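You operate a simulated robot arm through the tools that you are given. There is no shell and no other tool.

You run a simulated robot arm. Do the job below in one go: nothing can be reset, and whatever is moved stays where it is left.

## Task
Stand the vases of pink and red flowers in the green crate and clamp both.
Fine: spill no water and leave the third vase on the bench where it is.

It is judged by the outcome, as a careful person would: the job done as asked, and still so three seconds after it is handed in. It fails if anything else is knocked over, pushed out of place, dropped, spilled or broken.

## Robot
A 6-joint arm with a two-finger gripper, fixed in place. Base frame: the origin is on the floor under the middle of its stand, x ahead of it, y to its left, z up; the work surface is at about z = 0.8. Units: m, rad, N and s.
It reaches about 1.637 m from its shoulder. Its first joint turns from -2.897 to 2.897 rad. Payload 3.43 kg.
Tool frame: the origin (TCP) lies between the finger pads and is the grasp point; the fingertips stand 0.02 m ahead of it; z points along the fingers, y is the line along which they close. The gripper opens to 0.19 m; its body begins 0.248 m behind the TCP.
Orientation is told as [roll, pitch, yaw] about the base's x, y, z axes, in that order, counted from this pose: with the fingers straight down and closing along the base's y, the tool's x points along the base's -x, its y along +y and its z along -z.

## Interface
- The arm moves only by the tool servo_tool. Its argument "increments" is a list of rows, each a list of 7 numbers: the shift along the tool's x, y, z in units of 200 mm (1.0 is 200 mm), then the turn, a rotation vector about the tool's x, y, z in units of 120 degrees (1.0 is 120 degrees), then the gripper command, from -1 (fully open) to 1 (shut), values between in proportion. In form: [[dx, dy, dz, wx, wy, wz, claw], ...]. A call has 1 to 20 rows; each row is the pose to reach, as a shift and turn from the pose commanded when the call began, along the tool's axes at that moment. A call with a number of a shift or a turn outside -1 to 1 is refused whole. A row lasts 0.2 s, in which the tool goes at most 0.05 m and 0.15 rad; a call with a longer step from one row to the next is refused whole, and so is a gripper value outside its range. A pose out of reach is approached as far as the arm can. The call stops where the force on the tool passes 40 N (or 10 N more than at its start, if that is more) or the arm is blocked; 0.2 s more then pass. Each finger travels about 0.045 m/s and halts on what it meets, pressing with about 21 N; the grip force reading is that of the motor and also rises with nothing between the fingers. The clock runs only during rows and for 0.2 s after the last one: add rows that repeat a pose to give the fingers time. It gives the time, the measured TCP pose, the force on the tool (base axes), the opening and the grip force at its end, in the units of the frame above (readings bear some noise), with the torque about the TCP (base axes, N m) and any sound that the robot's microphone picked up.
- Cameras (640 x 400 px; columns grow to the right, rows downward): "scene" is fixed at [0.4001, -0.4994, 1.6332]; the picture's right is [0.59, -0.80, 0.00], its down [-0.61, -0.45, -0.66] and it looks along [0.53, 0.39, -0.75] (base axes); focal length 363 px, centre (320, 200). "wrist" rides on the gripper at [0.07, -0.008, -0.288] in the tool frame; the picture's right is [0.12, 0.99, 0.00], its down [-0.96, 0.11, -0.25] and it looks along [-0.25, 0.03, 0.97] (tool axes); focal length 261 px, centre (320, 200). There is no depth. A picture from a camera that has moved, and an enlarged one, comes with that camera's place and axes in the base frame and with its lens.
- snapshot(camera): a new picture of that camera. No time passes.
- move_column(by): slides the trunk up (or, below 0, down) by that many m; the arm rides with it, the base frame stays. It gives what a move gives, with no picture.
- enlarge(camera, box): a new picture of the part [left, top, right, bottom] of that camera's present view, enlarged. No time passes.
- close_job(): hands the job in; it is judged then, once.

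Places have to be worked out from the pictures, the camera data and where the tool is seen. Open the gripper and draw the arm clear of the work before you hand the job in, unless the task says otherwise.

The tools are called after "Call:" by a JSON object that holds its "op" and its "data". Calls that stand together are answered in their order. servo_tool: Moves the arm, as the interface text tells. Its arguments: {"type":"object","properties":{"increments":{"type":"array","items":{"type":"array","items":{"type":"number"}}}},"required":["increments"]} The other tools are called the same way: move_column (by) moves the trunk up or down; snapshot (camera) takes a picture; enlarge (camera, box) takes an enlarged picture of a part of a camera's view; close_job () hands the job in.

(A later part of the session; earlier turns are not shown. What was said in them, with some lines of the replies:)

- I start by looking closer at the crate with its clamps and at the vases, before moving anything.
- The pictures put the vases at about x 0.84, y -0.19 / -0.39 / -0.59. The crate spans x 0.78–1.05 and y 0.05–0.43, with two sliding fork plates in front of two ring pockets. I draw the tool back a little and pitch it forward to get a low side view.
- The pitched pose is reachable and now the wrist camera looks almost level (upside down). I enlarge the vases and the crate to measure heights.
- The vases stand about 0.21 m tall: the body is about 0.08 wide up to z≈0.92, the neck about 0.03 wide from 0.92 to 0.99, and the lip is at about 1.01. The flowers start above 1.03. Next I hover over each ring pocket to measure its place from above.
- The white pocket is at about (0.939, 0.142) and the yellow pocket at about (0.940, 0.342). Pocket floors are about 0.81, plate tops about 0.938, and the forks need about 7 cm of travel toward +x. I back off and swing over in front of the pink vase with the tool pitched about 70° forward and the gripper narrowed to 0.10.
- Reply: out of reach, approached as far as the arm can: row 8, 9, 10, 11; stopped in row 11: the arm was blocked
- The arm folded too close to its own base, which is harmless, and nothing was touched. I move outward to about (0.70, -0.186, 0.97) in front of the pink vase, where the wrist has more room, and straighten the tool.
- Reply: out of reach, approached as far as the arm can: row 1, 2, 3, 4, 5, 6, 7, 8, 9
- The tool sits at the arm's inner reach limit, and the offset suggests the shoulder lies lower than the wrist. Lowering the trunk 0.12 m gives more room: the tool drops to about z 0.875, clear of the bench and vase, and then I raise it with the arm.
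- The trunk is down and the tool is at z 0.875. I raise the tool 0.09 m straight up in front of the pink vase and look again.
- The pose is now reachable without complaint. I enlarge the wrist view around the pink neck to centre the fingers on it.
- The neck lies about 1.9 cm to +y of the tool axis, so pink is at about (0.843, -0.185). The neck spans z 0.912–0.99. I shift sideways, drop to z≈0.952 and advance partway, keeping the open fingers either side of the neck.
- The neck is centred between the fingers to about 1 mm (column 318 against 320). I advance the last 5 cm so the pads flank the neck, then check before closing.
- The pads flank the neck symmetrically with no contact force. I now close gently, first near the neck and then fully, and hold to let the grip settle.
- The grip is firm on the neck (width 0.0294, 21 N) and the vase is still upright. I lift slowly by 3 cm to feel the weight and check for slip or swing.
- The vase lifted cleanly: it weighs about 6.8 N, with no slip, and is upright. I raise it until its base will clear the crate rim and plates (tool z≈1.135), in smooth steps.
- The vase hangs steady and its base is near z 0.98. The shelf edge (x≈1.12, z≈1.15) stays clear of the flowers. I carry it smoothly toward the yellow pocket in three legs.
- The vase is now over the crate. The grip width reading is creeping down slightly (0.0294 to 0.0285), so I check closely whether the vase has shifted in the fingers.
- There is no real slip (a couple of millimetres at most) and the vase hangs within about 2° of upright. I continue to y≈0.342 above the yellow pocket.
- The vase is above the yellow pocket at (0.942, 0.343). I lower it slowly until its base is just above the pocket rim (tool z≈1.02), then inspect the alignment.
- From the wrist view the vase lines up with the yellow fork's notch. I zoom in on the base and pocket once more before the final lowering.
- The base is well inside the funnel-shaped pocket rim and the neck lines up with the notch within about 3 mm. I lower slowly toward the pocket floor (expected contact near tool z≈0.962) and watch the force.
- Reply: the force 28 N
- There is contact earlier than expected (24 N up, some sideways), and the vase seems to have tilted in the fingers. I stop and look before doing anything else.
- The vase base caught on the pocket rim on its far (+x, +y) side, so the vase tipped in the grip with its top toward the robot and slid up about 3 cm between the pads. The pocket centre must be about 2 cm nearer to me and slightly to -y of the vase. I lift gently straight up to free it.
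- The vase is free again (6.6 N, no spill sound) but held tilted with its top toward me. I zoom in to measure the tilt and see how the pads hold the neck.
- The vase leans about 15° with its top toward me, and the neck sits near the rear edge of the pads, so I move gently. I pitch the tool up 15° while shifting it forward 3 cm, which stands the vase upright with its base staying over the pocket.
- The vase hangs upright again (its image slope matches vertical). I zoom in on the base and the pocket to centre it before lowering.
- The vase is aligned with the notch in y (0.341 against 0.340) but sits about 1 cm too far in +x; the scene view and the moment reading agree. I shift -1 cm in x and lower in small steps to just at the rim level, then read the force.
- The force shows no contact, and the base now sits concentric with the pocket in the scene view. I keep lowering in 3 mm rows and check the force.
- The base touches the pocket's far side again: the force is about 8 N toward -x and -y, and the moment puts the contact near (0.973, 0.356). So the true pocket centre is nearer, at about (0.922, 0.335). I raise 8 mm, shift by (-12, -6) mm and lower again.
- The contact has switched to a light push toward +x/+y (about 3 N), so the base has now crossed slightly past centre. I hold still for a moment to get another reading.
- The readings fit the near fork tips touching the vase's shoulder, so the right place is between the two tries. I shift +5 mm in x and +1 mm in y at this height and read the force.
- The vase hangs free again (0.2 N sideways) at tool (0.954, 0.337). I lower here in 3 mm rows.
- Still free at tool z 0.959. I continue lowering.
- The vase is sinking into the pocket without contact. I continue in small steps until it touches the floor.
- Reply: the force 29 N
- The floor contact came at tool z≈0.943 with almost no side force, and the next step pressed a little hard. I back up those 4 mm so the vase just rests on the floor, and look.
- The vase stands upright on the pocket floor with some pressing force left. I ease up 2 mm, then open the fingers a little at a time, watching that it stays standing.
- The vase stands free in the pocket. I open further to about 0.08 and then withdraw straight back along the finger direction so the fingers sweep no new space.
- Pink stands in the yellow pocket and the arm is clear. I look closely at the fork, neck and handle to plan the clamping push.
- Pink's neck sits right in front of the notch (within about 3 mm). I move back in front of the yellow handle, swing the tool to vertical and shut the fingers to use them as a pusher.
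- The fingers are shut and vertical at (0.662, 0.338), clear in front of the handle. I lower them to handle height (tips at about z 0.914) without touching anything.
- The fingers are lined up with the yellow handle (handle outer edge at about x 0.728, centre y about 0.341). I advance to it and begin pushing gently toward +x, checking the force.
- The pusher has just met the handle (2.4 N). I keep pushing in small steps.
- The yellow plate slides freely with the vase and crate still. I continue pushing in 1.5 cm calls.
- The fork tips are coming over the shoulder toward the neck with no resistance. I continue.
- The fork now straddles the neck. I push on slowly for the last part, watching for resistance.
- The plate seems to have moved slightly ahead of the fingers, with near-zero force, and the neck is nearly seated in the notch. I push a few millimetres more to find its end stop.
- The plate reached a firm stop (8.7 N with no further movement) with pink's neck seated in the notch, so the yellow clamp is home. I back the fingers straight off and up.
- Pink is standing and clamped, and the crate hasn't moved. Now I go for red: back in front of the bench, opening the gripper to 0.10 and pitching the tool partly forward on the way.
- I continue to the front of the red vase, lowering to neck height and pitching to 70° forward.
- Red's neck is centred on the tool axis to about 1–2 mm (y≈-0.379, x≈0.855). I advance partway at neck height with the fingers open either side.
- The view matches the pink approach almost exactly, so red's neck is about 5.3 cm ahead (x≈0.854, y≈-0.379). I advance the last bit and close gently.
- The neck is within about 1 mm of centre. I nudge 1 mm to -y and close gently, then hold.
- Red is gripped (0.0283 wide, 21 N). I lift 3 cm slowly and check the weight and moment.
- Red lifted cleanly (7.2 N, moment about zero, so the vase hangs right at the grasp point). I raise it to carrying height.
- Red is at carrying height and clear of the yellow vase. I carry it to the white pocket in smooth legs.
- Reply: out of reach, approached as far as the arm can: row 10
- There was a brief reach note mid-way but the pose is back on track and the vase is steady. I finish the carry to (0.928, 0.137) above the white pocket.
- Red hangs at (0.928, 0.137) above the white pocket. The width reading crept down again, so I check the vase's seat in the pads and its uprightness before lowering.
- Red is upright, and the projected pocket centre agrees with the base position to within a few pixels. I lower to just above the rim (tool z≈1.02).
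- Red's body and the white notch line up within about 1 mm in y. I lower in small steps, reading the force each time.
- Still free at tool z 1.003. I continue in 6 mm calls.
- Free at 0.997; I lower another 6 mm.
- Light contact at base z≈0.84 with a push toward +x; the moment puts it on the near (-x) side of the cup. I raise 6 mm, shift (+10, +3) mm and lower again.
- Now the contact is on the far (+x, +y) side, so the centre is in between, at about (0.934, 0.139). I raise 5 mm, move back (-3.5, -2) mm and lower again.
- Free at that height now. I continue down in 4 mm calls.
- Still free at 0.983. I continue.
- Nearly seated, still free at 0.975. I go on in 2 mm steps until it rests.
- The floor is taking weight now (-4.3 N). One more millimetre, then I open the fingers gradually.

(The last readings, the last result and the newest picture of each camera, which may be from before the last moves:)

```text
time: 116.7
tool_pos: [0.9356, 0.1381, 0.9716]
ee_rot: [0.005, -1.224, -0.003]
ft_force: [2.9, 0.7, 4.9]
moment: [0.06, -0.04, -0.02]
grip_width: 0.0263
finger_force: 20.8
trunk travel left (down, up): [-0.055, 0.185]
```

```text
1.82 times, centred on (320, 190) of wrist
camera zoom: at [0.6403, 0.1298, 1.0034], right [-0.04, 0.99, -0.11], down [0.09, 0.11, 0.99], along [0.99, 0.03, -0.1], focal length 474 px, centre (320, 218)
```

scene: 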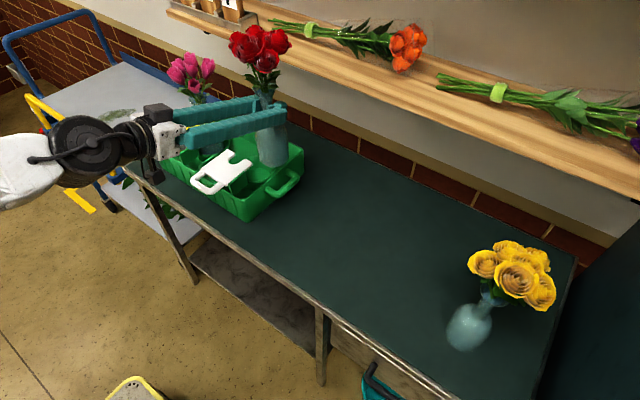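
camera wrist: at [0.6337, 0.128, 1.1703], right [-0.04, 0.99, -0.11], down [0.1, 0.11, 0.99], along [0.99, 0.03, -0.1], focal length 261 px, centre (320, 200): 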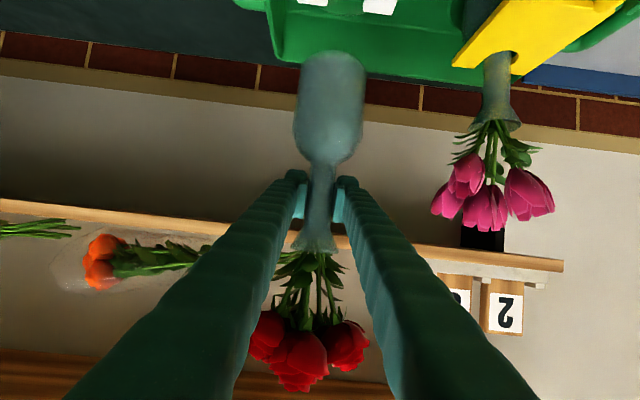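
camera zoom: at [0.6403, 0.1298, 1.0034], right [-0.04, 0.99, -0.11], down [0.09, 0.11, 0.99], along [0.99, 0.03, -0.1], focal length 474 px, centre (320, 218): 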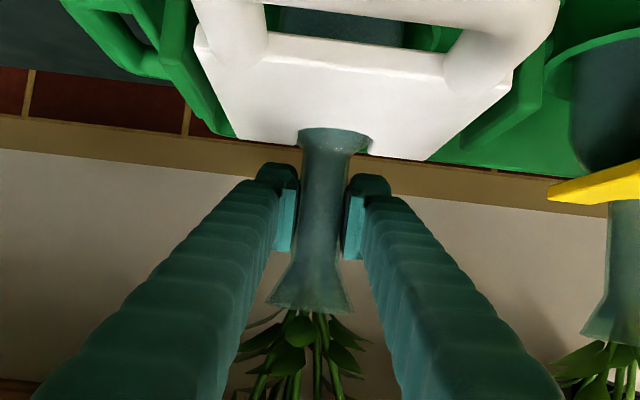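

The vase is fully supported with its neck right at the notch mouth. I open the fingers slowly.

Call:
{"op": "servo_tool", "data": {"increments": [[0, 0, 0, 0, 0, 0, 0.72], [0, 0, 0, 0, 0, 0, 0.68], [0, 0, 0, 0, 0, 0, 0.64], [0, 0, 0, 0, 0, 0, 0.6], [0, 0, 0, 0, 0, 0, 0.55], [0, 0, 0, 0, 0, 0, 0.55]]}}

Call:
{"op": "enlarge", "data": {"camera": "wrist", "box": [220, 80, 420, 300]}}

Call:
{"op": "enlarge", "data": {"camera": "scene", "box": [180, 60, 310, 190]}}

```text
time: 118.1
tool_pos: [0.9335, 0.1389, 0.97]
ee_rot: [0.004, -1.223, -0.003]
ft_force: [0.5, 1.2, 0.1]
moment: [-0.04, -0.01, -0.04]
grip_width: 0.0426
finger_force: 0.1
trunk travel left (down, up): [-0.055, 0.185]
```

```text
1.82 times, centred on (320, 190) of wrist
camera zoom: at [0.6401, 0.1298, 1.0026], right [-0.04, 0.99, -0.11], down [0.1, 0.11, 0.99], along [0.99, 0.03, -0.1], focal length 474 px, centre (320, 218)
```

zoom: 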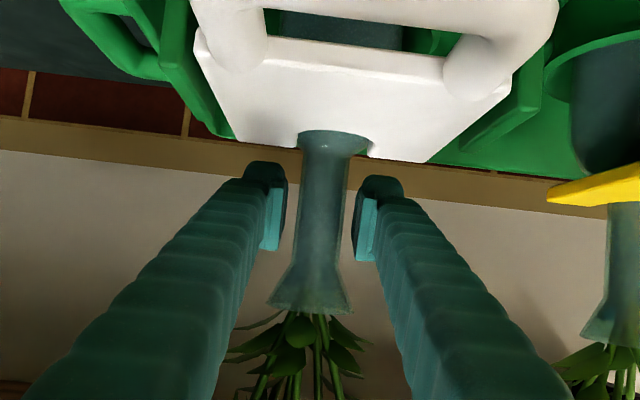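

```text
3.08 times, centred on (245, 125) of scene
camera zoom: at [0.4001, -0.4994, 1.6332], right [0.59, -0.8, 0.0], down [-0.61, -0.45, -0.66], along [0.53, 0.39, -0.75], focal length 1116 px, centre (551, 431)
```

zoom: 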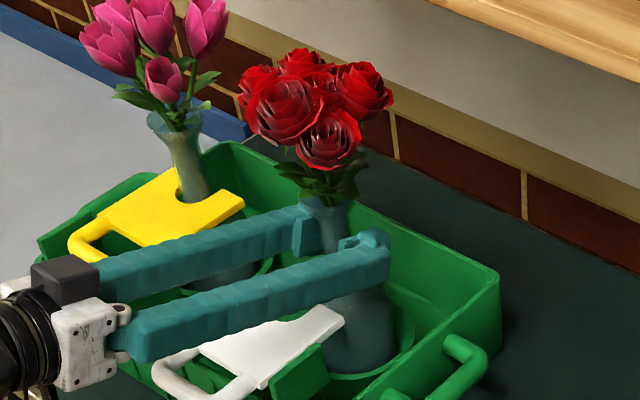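

Red stands free in the white pocket. I open to 0.085 and withdraw straight back along the fingers.

Call:
{"op": "servo_tool", "data": {"increments": [[0, 0, 0, 0, 0, 0, 0.4], [0, 0, 0, 0, 0, 0, 0.2], [0, 0, 0, 0, 0, 0, 0.1], [0, 0, 0, 0, 0, 0, 0.1]]}}

Call:
{"op": "servo_tool", "data": {"increments": [[0, 0, -0.05, 0, 0, 0, 0.1], [0, 0, -0.1, 0, 0, 0, 0.1], [0, 0, -0.15, 0, 0, 0, 0.1], [0, 0, -0.22, 0, 0, 0, 0.1], [0, 0, -0.3, 0, 0, 0, 0.1], [0, 0, -0.4, 0, 0, 0, 0.1], [0, 0, -0.5, 0, 0, 0, 0.1], [0, 0, -0.6, 0, 0, 0, 0.1], [0, 0, -0.7, 0, 0, 0, 0.1], [0, 0, -0.8, 0, 0, 0, 0.1], [0, 0, -0.8, 0, 0, 0, 0.1]]}}

Call:
{"op": "snapshot", "data": {"camera": "scene"}}

Call:
{"op": "snapshot", "data": {"camera": "wrist"}}

```text
time: 119.1
tool_pos: [0.9345, 0.1398, 0.9705]
ee_rot: [0.005, -1.222, -0.004]
ft_force: [-0.8, -0.2, -0.7]
moment: [0.02, 0.01, 0.02]
grip_width: 0.0854
finger_force: 0.1
trunk travel left (down, up): [-0.055, 0.185]
```

```text
time: 121.5
tool_pos: [0.7847, 0.1383, 1.0264]
ee_rot: [0.006, -1.223, -0.003]
ft_force: [0.0, -0.4, 0.0]
moment: [0.01, -0.01, 0.0]
grip_width: 0.0856
finger_force: 0.1
trunk travel left (down, up): [-0.055, 0.185]
```

```text
taken
```

scene: 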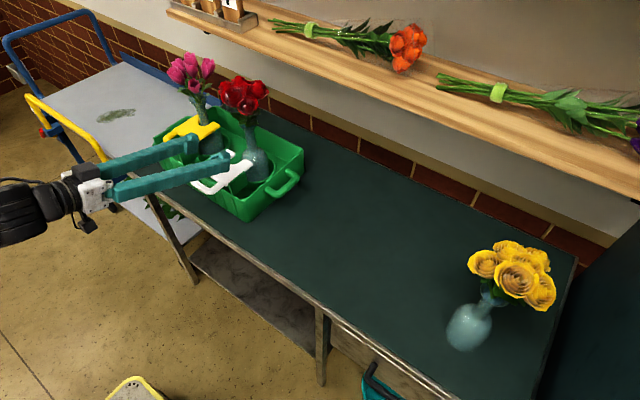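

```text
taken
camera wrist: at [0.4894, 0.129, 1.0582], right [-0.04, 0.99, -0.11], down [0.1, 0.11, 0.99], along [0.99, 0.03, -0.1], focal length 261 px, centre (320, 200)
```

wrist: 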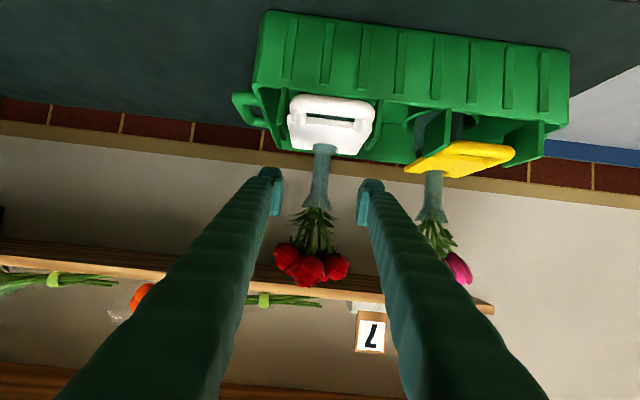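

Both vases stand in the crate and nothing else moved. I swing to the vertical pusher pose with shut fingers in front of the white handle.

Call:
{"op": "servo_tool", "data": {"increments": [[-0.01, 0, -0.08, 0, 0.05, 0, 0.1], [-0.03, 0, -0.16, 0, 0.11, 0, 0.2], [-0.05, 0, -0.24, 0, 0.17, 0, 0.4], [-0.07, 0, -0.32, 0, 0.23, 0, 0.6], [-0.085, 0, -0.4, 0, 0.29, 0, 0.8], [-0.1, 0, -0.48, 0, 0.35, 0, 1], [-0.11, 0, -0.56, 0, 0.41, 0, 1], [-0.12, 0.005, -0.62, 0, 0.47, 0, 1], [-0.13, 0.005, -0.68, 0, 0.53, 0, 1], [-0.14, 0.005, -0.714, 0, 0.584, 0, 1], [-0.14, 0.005, -0.714, 0, 0.584, 0, 1]]}}

Call:
{"op": "enlarge", "data": {"camera": "wrist", "box": [220, 120, 420, 320]}}

Call:
{"op": "enlarge", "data": {"camera": "scene", "box": [140, 50, 310, 200]}}

```text
time: 123.9
tool_pos: [0.6586, 0.1407, 1.1004]
ee_rot: [0.001, 0.003, 0.003]
ft_force: [0.4, -0.1, 0.4]
moment: [-0.01, 0.03, -0.01]
grip_width: 0.0
finger_force: 21.3
trunk travel left (down, up): [-0.055, 0.185]
```

```text
2.00 times, centred on (320, 220) of wrist
camera zoom: at [0.5896, 0.1305, 1.3881], right [-0.12, 0.99, 0.0], down [0.96, 0.12, 0.25], along [0.24, 0.03, -0.97], focal length 521 px, centre (320, 160)
```

zoom: 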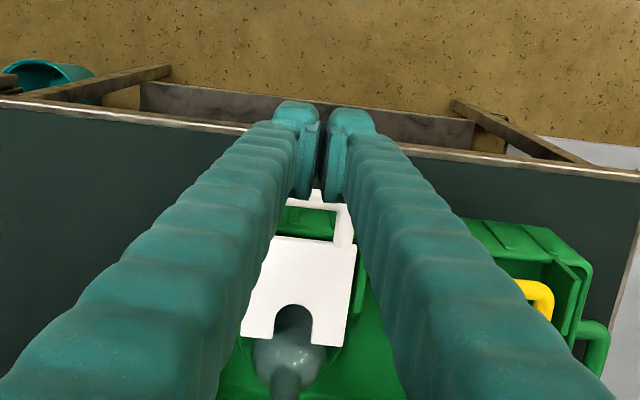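

```text
2.67 times, centred on (225, 125) of scene
camera zoom: at [0.4001, -0.4994, 1.6332], right [0.59, -0.8, 0.0], down [-0.61, -0.45, -0.66], along [0.53, 0.39, -0.75], focal length 967 px, centre (573, 400)
```

zoom: 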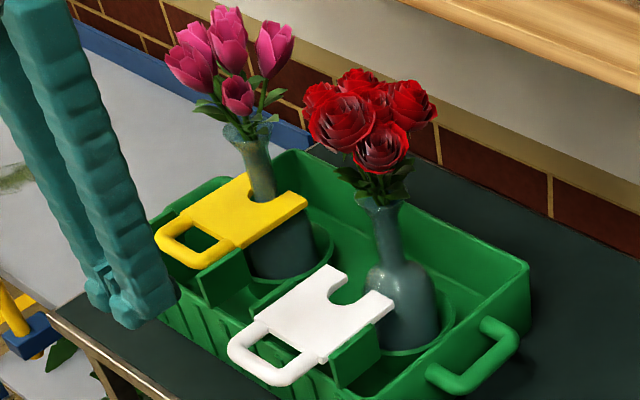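

The pusher is lined up with the white handle (y≈0.14). I lower the shut fingers to handle height.

Call:
{"op": "servo_tool", "data": {"increments": [[0, 0, 0.15, 0, 0, 0, 1], [0, 0, 0.3, 0, 0, 0, 1], [0, 0, 0.45, 0, 0, 0, 1], [0, 0, 0.6, 0, 0, 0, 1], [0, 0, 0.72, 0, 0, 0, 1], [0, 0, 0.8, 0, 0, 0, 1], [0, 0, 0.832, 0, 0, 0, 1], [0, 0, 0.832, 0, 0, 0, 1]]}}

Call:
{"op": "enlarge", "data": {"camera": "wrist", "box": [220, 120, 420, 320]}}

Call:
{"op": "enlarge", "data": {"camera": "scene", "box": [150, 80, 310, 220]}}

```text
time: 125.7
tool_pos: [0.6594, 0.1404, 0.9337]
ee_rot: [0.002, 0.002, 0.002]
ft_force: [0.2, -0.5, -0.4]
moment: [0.02, -0.03, -0.03]
grip_width: 0.0
finger_force: 21.0
trunk travel left (down, up): [-0.055, 0.185]
```

```text
2.00 times, centred on (320, 220) of wrist
camera zoom: at [0.5894, 0.1302, 1.2217], right [-0.12, 0.99, 0.0], down [0.96, 0.12, 0.25], along [0.24, 0.03, -0.97], focal length 521 px, centre (320, 160)
```

zoom: 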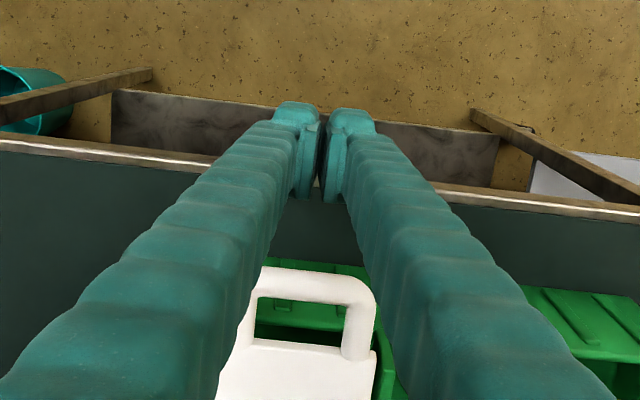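

```text
2.86 times, centred on (230, 150) of scene
camera zoom: at [0.4001, -0.4994, 1.6332], right [0.59, -0.8, 0.0], down [-0.61, -0.45, -0.66], along [0.53, 0.39, -0.75], focal length 1036 px, centre (577, 343)
```

zoom: 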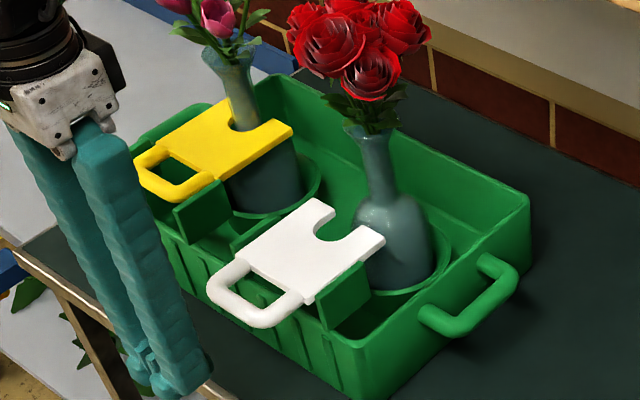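

Same geometry as with the yellow handle. I advance to contact and push gently.

Call:
{"op": "servo_tool", "data": {"increments": [[-0.07, 0.003, 0, 0, 0, 0, 1], [-0.14, 0.003, 0, 0, 0, 0, 1], [-0.2, 0.003, 0, 0, 0, 0, 1], [-0.225, 0.003, 0, 0, 0, 0, 1], [-0.24, 0.003, 0, 0, 0, 0, 1], [-0.255, 0.003, 0, 0, 0, 0, 1], [-0.27, 0.003, 0, 0, 0, 0, 1]]}}

Call:
{"op": "servo_tool", "data": {"increments": [[-0.0125, 0, 0, 0, 0, 0, 1], [-0.025, 0, 0, 0, 0, 0, 1], [-0.0375, 0, 0, 0, 0, 0, 1], [-0.05, 0, 0, 0, 0, 0, 1], [-0.0625, 0, 0, 0, 0, 0, 1], [-0.075, 0, 0, 0, 0, 0, 1]]}}

Call:
{"op": "enlarge", "data": {"camera": "scene", "box": [150, 80, 310, 220]}}

```text
time: 127.3
tool_pos: [0.7128, 0.1398, 0.9339]
ee_rot: [0.003, 0.002, 0.002]
ft_force: [-3.5, -0.6, -3.1]
moment: [-0.05, 0.07, 0.06]
grip_width: 0.0001
finger_force: 21.1
trunk travel left (down, up): [-0.055, 0.185]
```

```text
time: 128.7
tool_pos: [0.7278, 0.1413, 0.9334]
ee_rot: [0.001, 0.002, 0.002]
ft_force: [-0.3, -1.0, -0.6]
moment: [0.0, 0.0, -0.03]
grip_width: 0.0002
finger_force: 20.9
trunk travel left (down, up): [-0.055, 0.185]
```

```text
2.86 times, centred on (230, 150) of scene
camera zoom: at [0.4001, -0.4994, 1.6332], right [0.59, -0.8, 0.0], down [-0.61, -0.45, -0.66], along [0.53, 0.39, -0.75], focal length 1036 px, centre (577, 343)
```

zoom: 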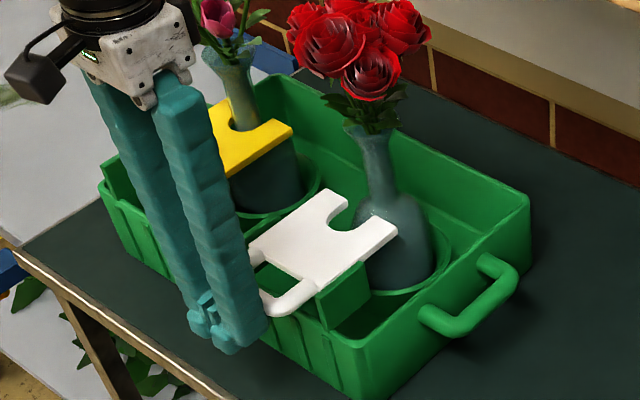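

The white plate slides freely. I continue pushing.

Call:
{"op": "servo_tool", "data": {"increments": [[-0.0125, 0, 0, 0, 0, 0, 1], [-0.025, 0, 0, 0, 0, 0, 1], [-0.0375, 0, 0, 0, 0, 0, 1], [-0.05, 0, 0, 0, 0, 0, 1], [-0.0625, 0, 0, 0, 0, 0, 1], [-0.075, 0, 0, 0, 0, 0, 1]]}}

Call:
{"op": "enlarge", "data": {"camera": "wrist", "box": [220, 180, 420, 400]}}

Call:
{"op": "enlarge", "data": {"camera": "scene", "box": [150, 80, 310, 220]}}

```text
time: 130.1
tool_pos: [0.7426, 0.1413, 0.9351]
ee_rot: [0.002, 0.002, 0.002]
ft_force: [-0.2, 0.2, -1.0]
moment: [-0.05, 0.04, 0.0]
grip_width: 0.0002
finger_force: 21.3
trunk travel left (down, up): [-0.055, 0.185]
```

```text
1.82 times, centred on (320, 290) of wrist
camera zoom: at [0.6728, 0.1311, 1.2226], right [-0.12, 0.99, 0.0], down [0.96, 0.12, 0.25], along [0.24, 0.03, -0.97], focal length 474 px, centre (320, 36)
```

zoom: 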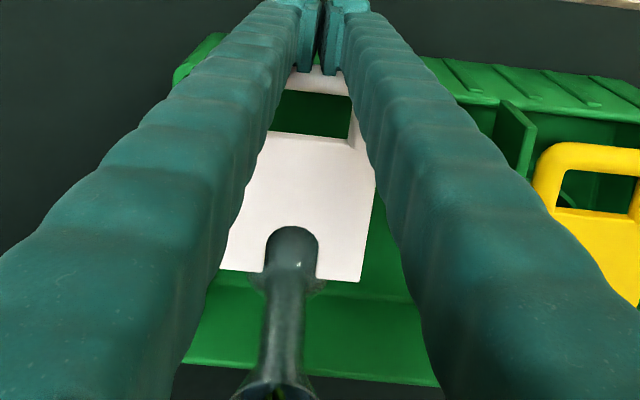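

```text
2.86 times, centred on (230, 150) of scene
camera zoom: at [0.4001, -0.4994, 1.6332], right [0.59, -0.8, 0.0], down [-0.61, -0.45, -0.66], along [0.53, 0.39, -0.75], focal length 1036 px, centre (577, 343)
```

zoom: 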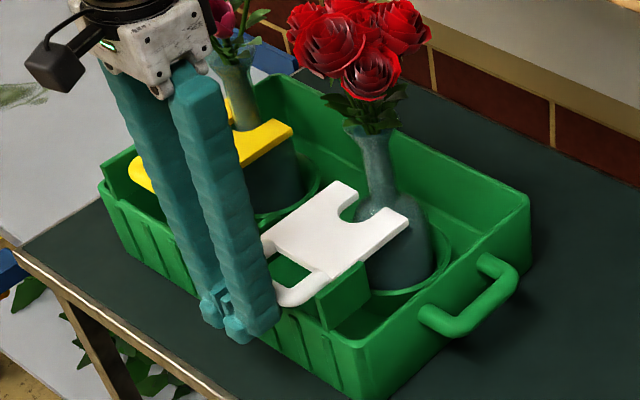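

The fork is closing around red's neck with no resistance. I continue with smaller steps.

Call:
{"op": "servo_tool", "data": {"increments": [[-0.0125, 0, 0, 0, 0, 0, 1], [-0.025, 0, 0, 0, 0, 0, 1], [-0.0375, 0, 0, 0, 0, 0, 1], [-0.05, 0, 0, 0, 0, 0, 1], [-0.0625, 0, 0, 0, 0, 0, 1]]}}

Call:
{"op": "enlarge", "data": {"camera": "wrist", "box": [220, 180, 420, 400]}}

Call:
{"op": "enlarge", "data": {"camera": "scene", "box": [150, 80, 310, 220]}}

```text
time: 131.3
tool_pos: [0.755, 0.1399, 0.9331]
ee_rot: [0.001, 0.002, 0.001]
ft_force: [-0.6, 0.4, -1.7]
moment: [0.0, 0.06, 0.0]
grip_width: 0.0001
finger_force: 20.9
trunk travel left (down, up): [-0.055, 0.185]
```

```text
1.82 times, centred on (320, 290) of wrist
camera zoom: at [0.6857, 0.1308, 1.2217], right [-0.12, 0.99, 0.0], down [0.96, 0.12, 0.25], along [0.24, 0.03, -0.97], focal length 474 px, centre (320, 36)
```

zoom: 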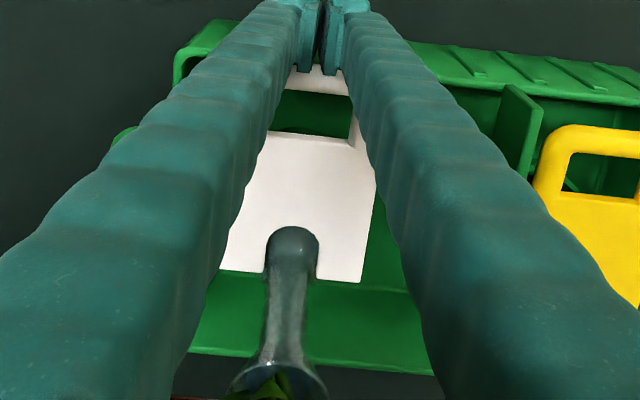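

```text
2.86 times, centred on (230, 150) of scene
camera zoom: at [0.4001, -0.4994, 1.6332], right [0.59, -0.8, 0.0], down [-0.61, -0.45, -0.66], along [0.53, 0.39, -0.75], focal length 1036 px, centre (577, 343)
```

zoom: 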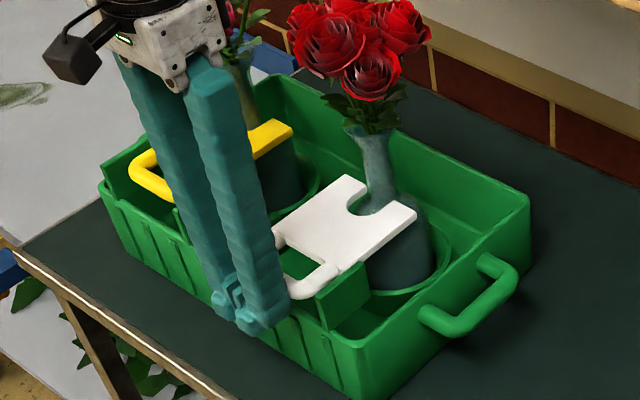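

The neck is entering the notch squarely. I push on slowly toward the end stop near tool x≈0.778.

Call:
{"op": "servo_tool", "data": {"increments": [[-0.0125, 0, 0, 0, 0, 0, 1], [-0.025, 0, 0, 0, 0, 0, 1], [-0.0375, 0, 0, 0, 0, 0, 1], [-0.05, 0, 0, 0, 0, 0, 1]]}}

Call:
{"op": "servo_tool", "data": {"increments": [[-0.01, 0, 0, 0, 0, 0, 1], [-0.02, 0, 0, 0, 0, 0, 1], [-0.03, 0, 0, 0, 0, 0, 1]]}}

Call:
{"op": "enlarge", "data": {"camera": "wrist", "box": [220, 180, 420, 400]}}

Call:
{"op": "enlarge", "data": {"camera": "scene", "box": [150, 80, 310, 220]}}

```text
time: 132.3
tool_pos: [0.7668, 0.1399, 0.9358]
ee_rot: [0.001, -0.001, 0.002]
ft_force: [-0.7, -0.4, -0.1]
moment: [0.01, 0.02, 0.03]
grip_width: 0.0001
finger_force: 21.2
trunk travel left (down, up): [-0.055, 0.185]
```

```text
time: 133.1
tool_pos: [0.7715, 0.1403, 0.9333]
ee_rot: [0.002, 0.002, 0.003]
ft_force: [-0.9, 0.7, 0.2]
moment: [0.01, 0.0, 0.0]
grip_width: 0.0
finger_force: 20.9
trunk travel left (down, up): [-0.055, 0.185]
```

```text
1.82 times, centred on (320, 290) of wrist
camera zoom: at [0.7015, 0.1305, 1.2219], right [-0.12, 0.99, 0.0], down [0.96, 0.12, 0.25], along [0.24, 0.03, -0.97], focal length 474 px, centre (320, 36)
```

zoom: 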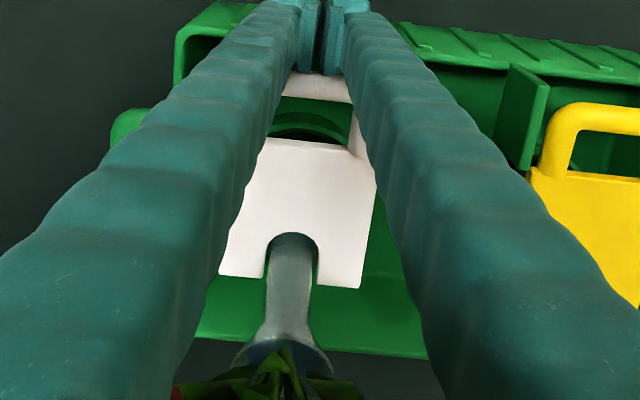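

```text
2.86 times, centred on (230, 150) of scene
camera zoom: at [0.4001, -0.4994, 1.6332], right [0.59, -0.8, 0.0], down [-0.61, -0.45, -0.66], along [0.53, 0.39, -0.75], focal length 1036 px, centre (577, 343)
```

zoom: 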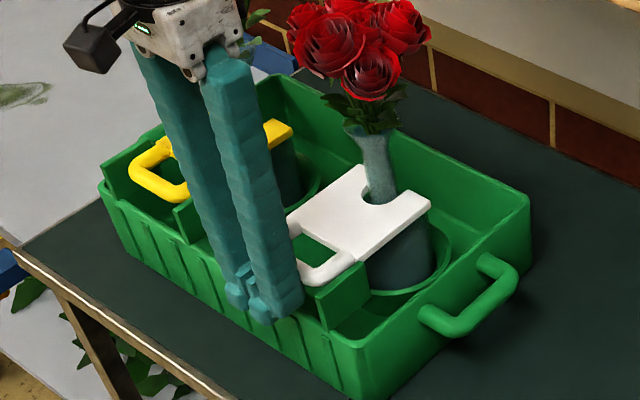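

The white plate also jumped ahead to its end position, just as the yellow one did. I follow up a few millimetres to confirm it's firmly at the stop.

Call:
{"op": "servo_tool", "data": {"increments": [[-0.0075, 0, 0, 0, 0, 0, 1], [-0.015, 0, 0, 0, 0, 0, 1], [-0.0225, 0, 0, 0, 0, 0, 1]]}}

Call:
{"op": "servo_tool", "data": {"increments": [[-0.0075, 0, 0, 0, 0, 0, 1], [-0.0125, 0, 0, 0, 0, 0, 1]]}}

Call:
{"op": "enlarge", "data": {"camera": "wrist", "box": [220, 180, 420, 400]}}

```text
time: 133.9
tool_pos: [0.7759, 0.1395, 0.934]
ee_rot: [0.002, 0.001, 0.002]
ft_force: [0.3, -0.5, 0.7]
moment: [-0.02, 0.01, -0.01]
grip_width: 0.0001
finger_force: 20.9
trunk travel left (down, up): [-0.055, 0.185]
```

```text
time: 134.5
tool_pos: [0.7783, 0.1393, 0.9339]
ee_rot: [0.003, 0.004, 0.001]
ft_force: [-14.1, -3.0, -3.1]
moment: [-0.12, 0.09, 0.08]
grip_width: 0.0
finger_force: 21.2
trunk travel left (down, up): [-0.055, 0.185]
```

```text
1.82 times, centred on (320, 290) of wrist
camera zoom: at [0.7078, 0.1307, 1.2216], right [-0.12, 0.99, 0.0], down [0.96, 0.12, 0.24], along [0.24, 0.03, -0.97], focal length 474 px, centre (320, 36)
```

zoom: 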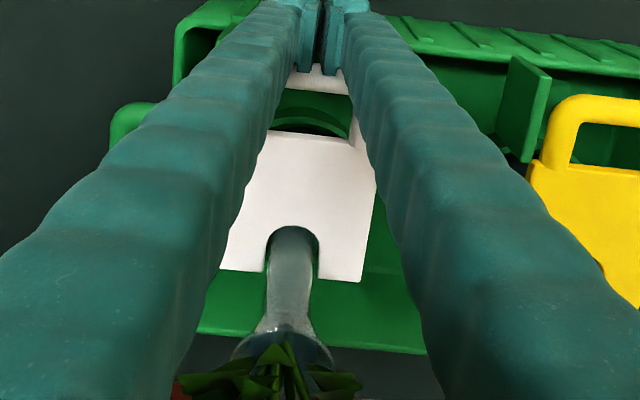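

The white clamp is at its firm stop (14 N, no movement). I back off and lift away.

Call:
{"op": "servo_tool", "data": {"increments": [[0.04, 0, 0, 0, 0, 0, 1], [0.12, 0, 0, 0, 0, 0, 1], [0.22, 0, 0, 0, 0, 0, 1], [0.34, 0, 0, 0, 0, 0, 1], [0.45, 0, 0, 0, 0, 0, 1], [0.5, 0, -0.1, 0, 0, 0, 1], [0.52, 0, -0.25, 0, 0, 0, 1], [0.52, 0, -0.45, 0, 0, 0, 1], [0.52, 0, -0.65, 0, 0, 0, 1], [0.52, 0, -0.85, 0, 0, 0, 1], [0.52, 0, -1.0, 0, 0, 0, 1], [0.52, 0, -1.0, 0, 0, 0, 0.5]]}}

Call:
{"op": "snapshot", "data": {"camera": "scene"}}

Call:
{"op": "enlarge", "data": {"camera": "scene", "box": [140, 40, 320, 220]}}

```text
time: 137.1
tool_pos: [0.6737, 0.1393, 1.1349]
ee_rot: [0.002, 0.0, 0.002]
ft_force: [-0.5, 0.0, -0.5]
moment: [0.01, -0.03, 0.02]
grip_width: 0.034
finger_force: 0.0
trunk travel left (down, up): [-0.055, 0.185]
```

```text
taken
```

scene: 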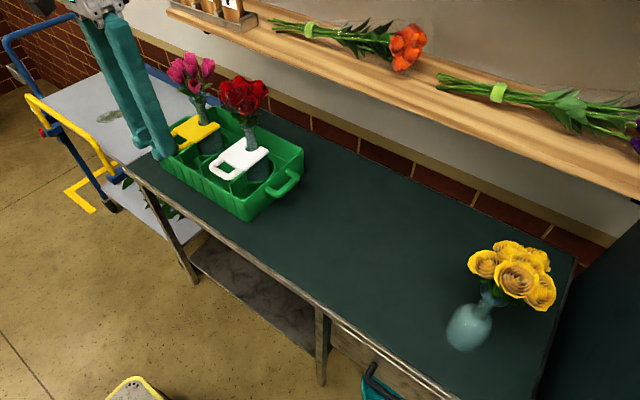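

```text
2.22 times, centred on (230, 130) of scene
camera zoom: at [0.4001, -0.4994, 1.6332], right [0.59, -0.8, 0.0], down [-0.61, -0.45, -0.66], along [0.53, 0.39, -0.75], focal length 806 px, centre (520, 356)
```

zoom: 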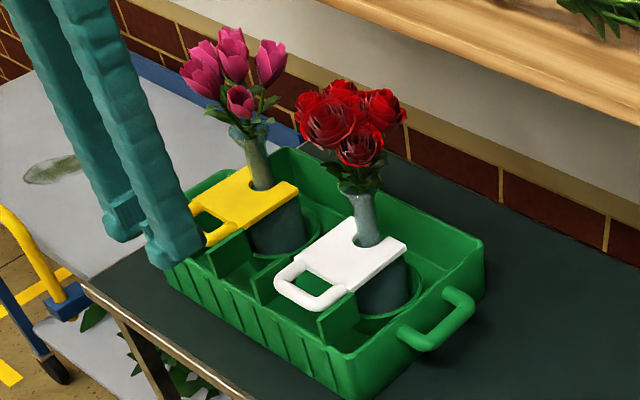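

Both vases stand clamped, and the crate and yellow vase are in place. I open the gripper fully while rising clear, then check from above.

Call:
{"op": "servo_tool", "data": {"increments": [[0, 0, -0.15, 0, 0, 0, 0.2], [0.02, 0, -0.3, 0, 0, 0, -0.2], [0.04, 0, -0.45, 0, 0, 0, -0.5], [0.06, 0, -0.6, 0, 0, 0, -0.8], [0.08, 0, -0.75, 0, 0, 0, -1], [0.1, 0, -0.85, 0, 0, 0, -1], [0.1, 0, -0.9, 0, 0, 0, -1], [0.1, 0, -0.9, 0, 0, 0, -1], [0.1, 0, -0.9, 0, 0, 0, -1]]}}

Call:
{"op": "snapshot", "data": {"camera": "wrist"}}

Call:
{"op": "enlarge", "data": {"camera": "wrist", "box": [230, 150, 430, 350]}}

Call:
{"op": "enlarge", "data": {"camera": "scene", "box": [150, 80, 310, 220]}}

```text
time: 139.1
tool_pos: [0.6468, 0.1369, 1.2196]
ee_rot: [0.003, -0.006, 0.002]
ft_force: [-0.2, -0.1, 0.0]
moment: [0.01, -0.03, -0.05]
grip_width: 0.1903
finger_force: 0.0
out of reach, approached as far as the arm can: row 3, 4, 5, 6, 7, 8, 9
trunk travel left (down, up): [-0.055, 0.185]
```

```text
taken
camera wrist: at [0.575, 0.1261, 1.5074], right [-0.12, 0.99, 0.0], down [0.96, 0.12, 0.25], along [0.25, 0.03, -0.97], focal length 261 px, centre (320, 200)
```

wrist: 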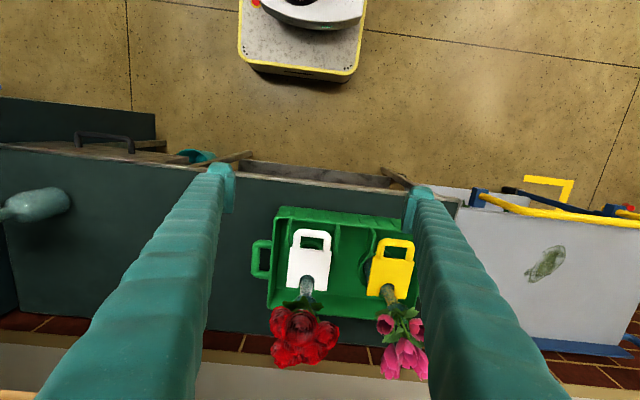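

```text
2.00 times, centred on (330, 250) of wrist
camera zoom: at [0.575, 0.1261, 1.5074], right [-0.12, 0.99, 0.0], down [0.96, 0.12, 0.25], along [0.25, 0.03, -0.97], focal length 521 px, centre (300, 100)
```

zoom: 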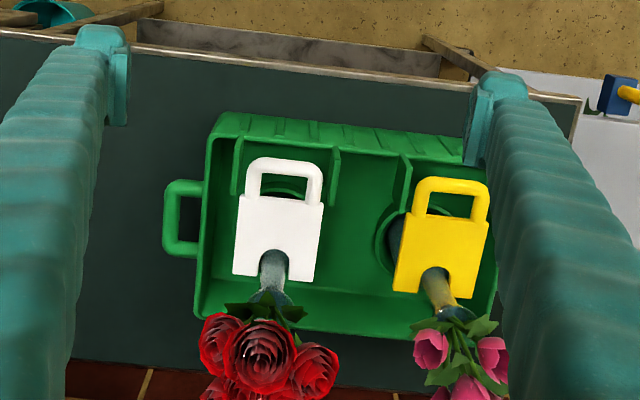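

```text
2.86 times, centred on (230, 150) of scene
camera zoom: at [0.4001, -0.4994, 1.6332], right [0.59, -0.8, 0.0], down [-0.61, -0.45, -0.66], along [0.53, 0.39, -0.75], focal length 1036 px, centre (577, 343)
```

zoom: 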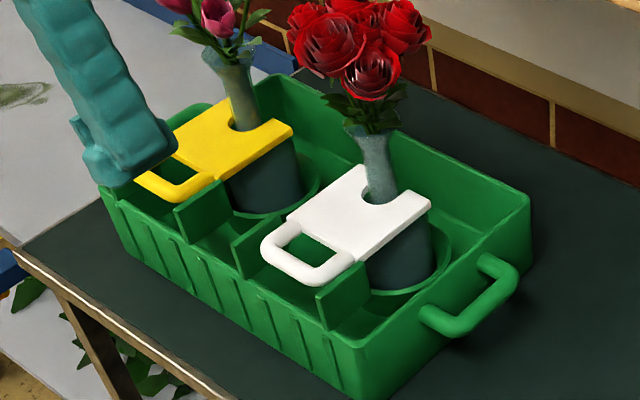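

From above, both forks are fully home around the necks, the vases stand in their pockets, and the yellow vase is where it was. I see no water on the bench. The gripper is open and the arm is clear, so I hand the job in.

Call:
{"op": "close_job", "data": {}}

```text
The job is handed in.
```

The pink and red vases are both standing in the green crate with their clamps pushed fully home. I've handed the job in; the result isn't back yet.

- **Clamps:** Pink is under the yellow plate and red is under the white one. Each plate ended at a firm stop around the vase's neck.
- **Pink vase:** On the first try its base caught the rim of its pocket and the vase tipped about 15 degrees in the gripper. I lifted it, stood it upright again and then seated it properly.
- **Red vase:** It touched the sides of its pocket lightly on the way down and then settled upright.
- **Water and surroundings:** I saw no water on the bench and the microphone picked up no sound. The yellow vase and the crate stayed where they were.

The gripper is open and the arm is drawn clear of the bench.
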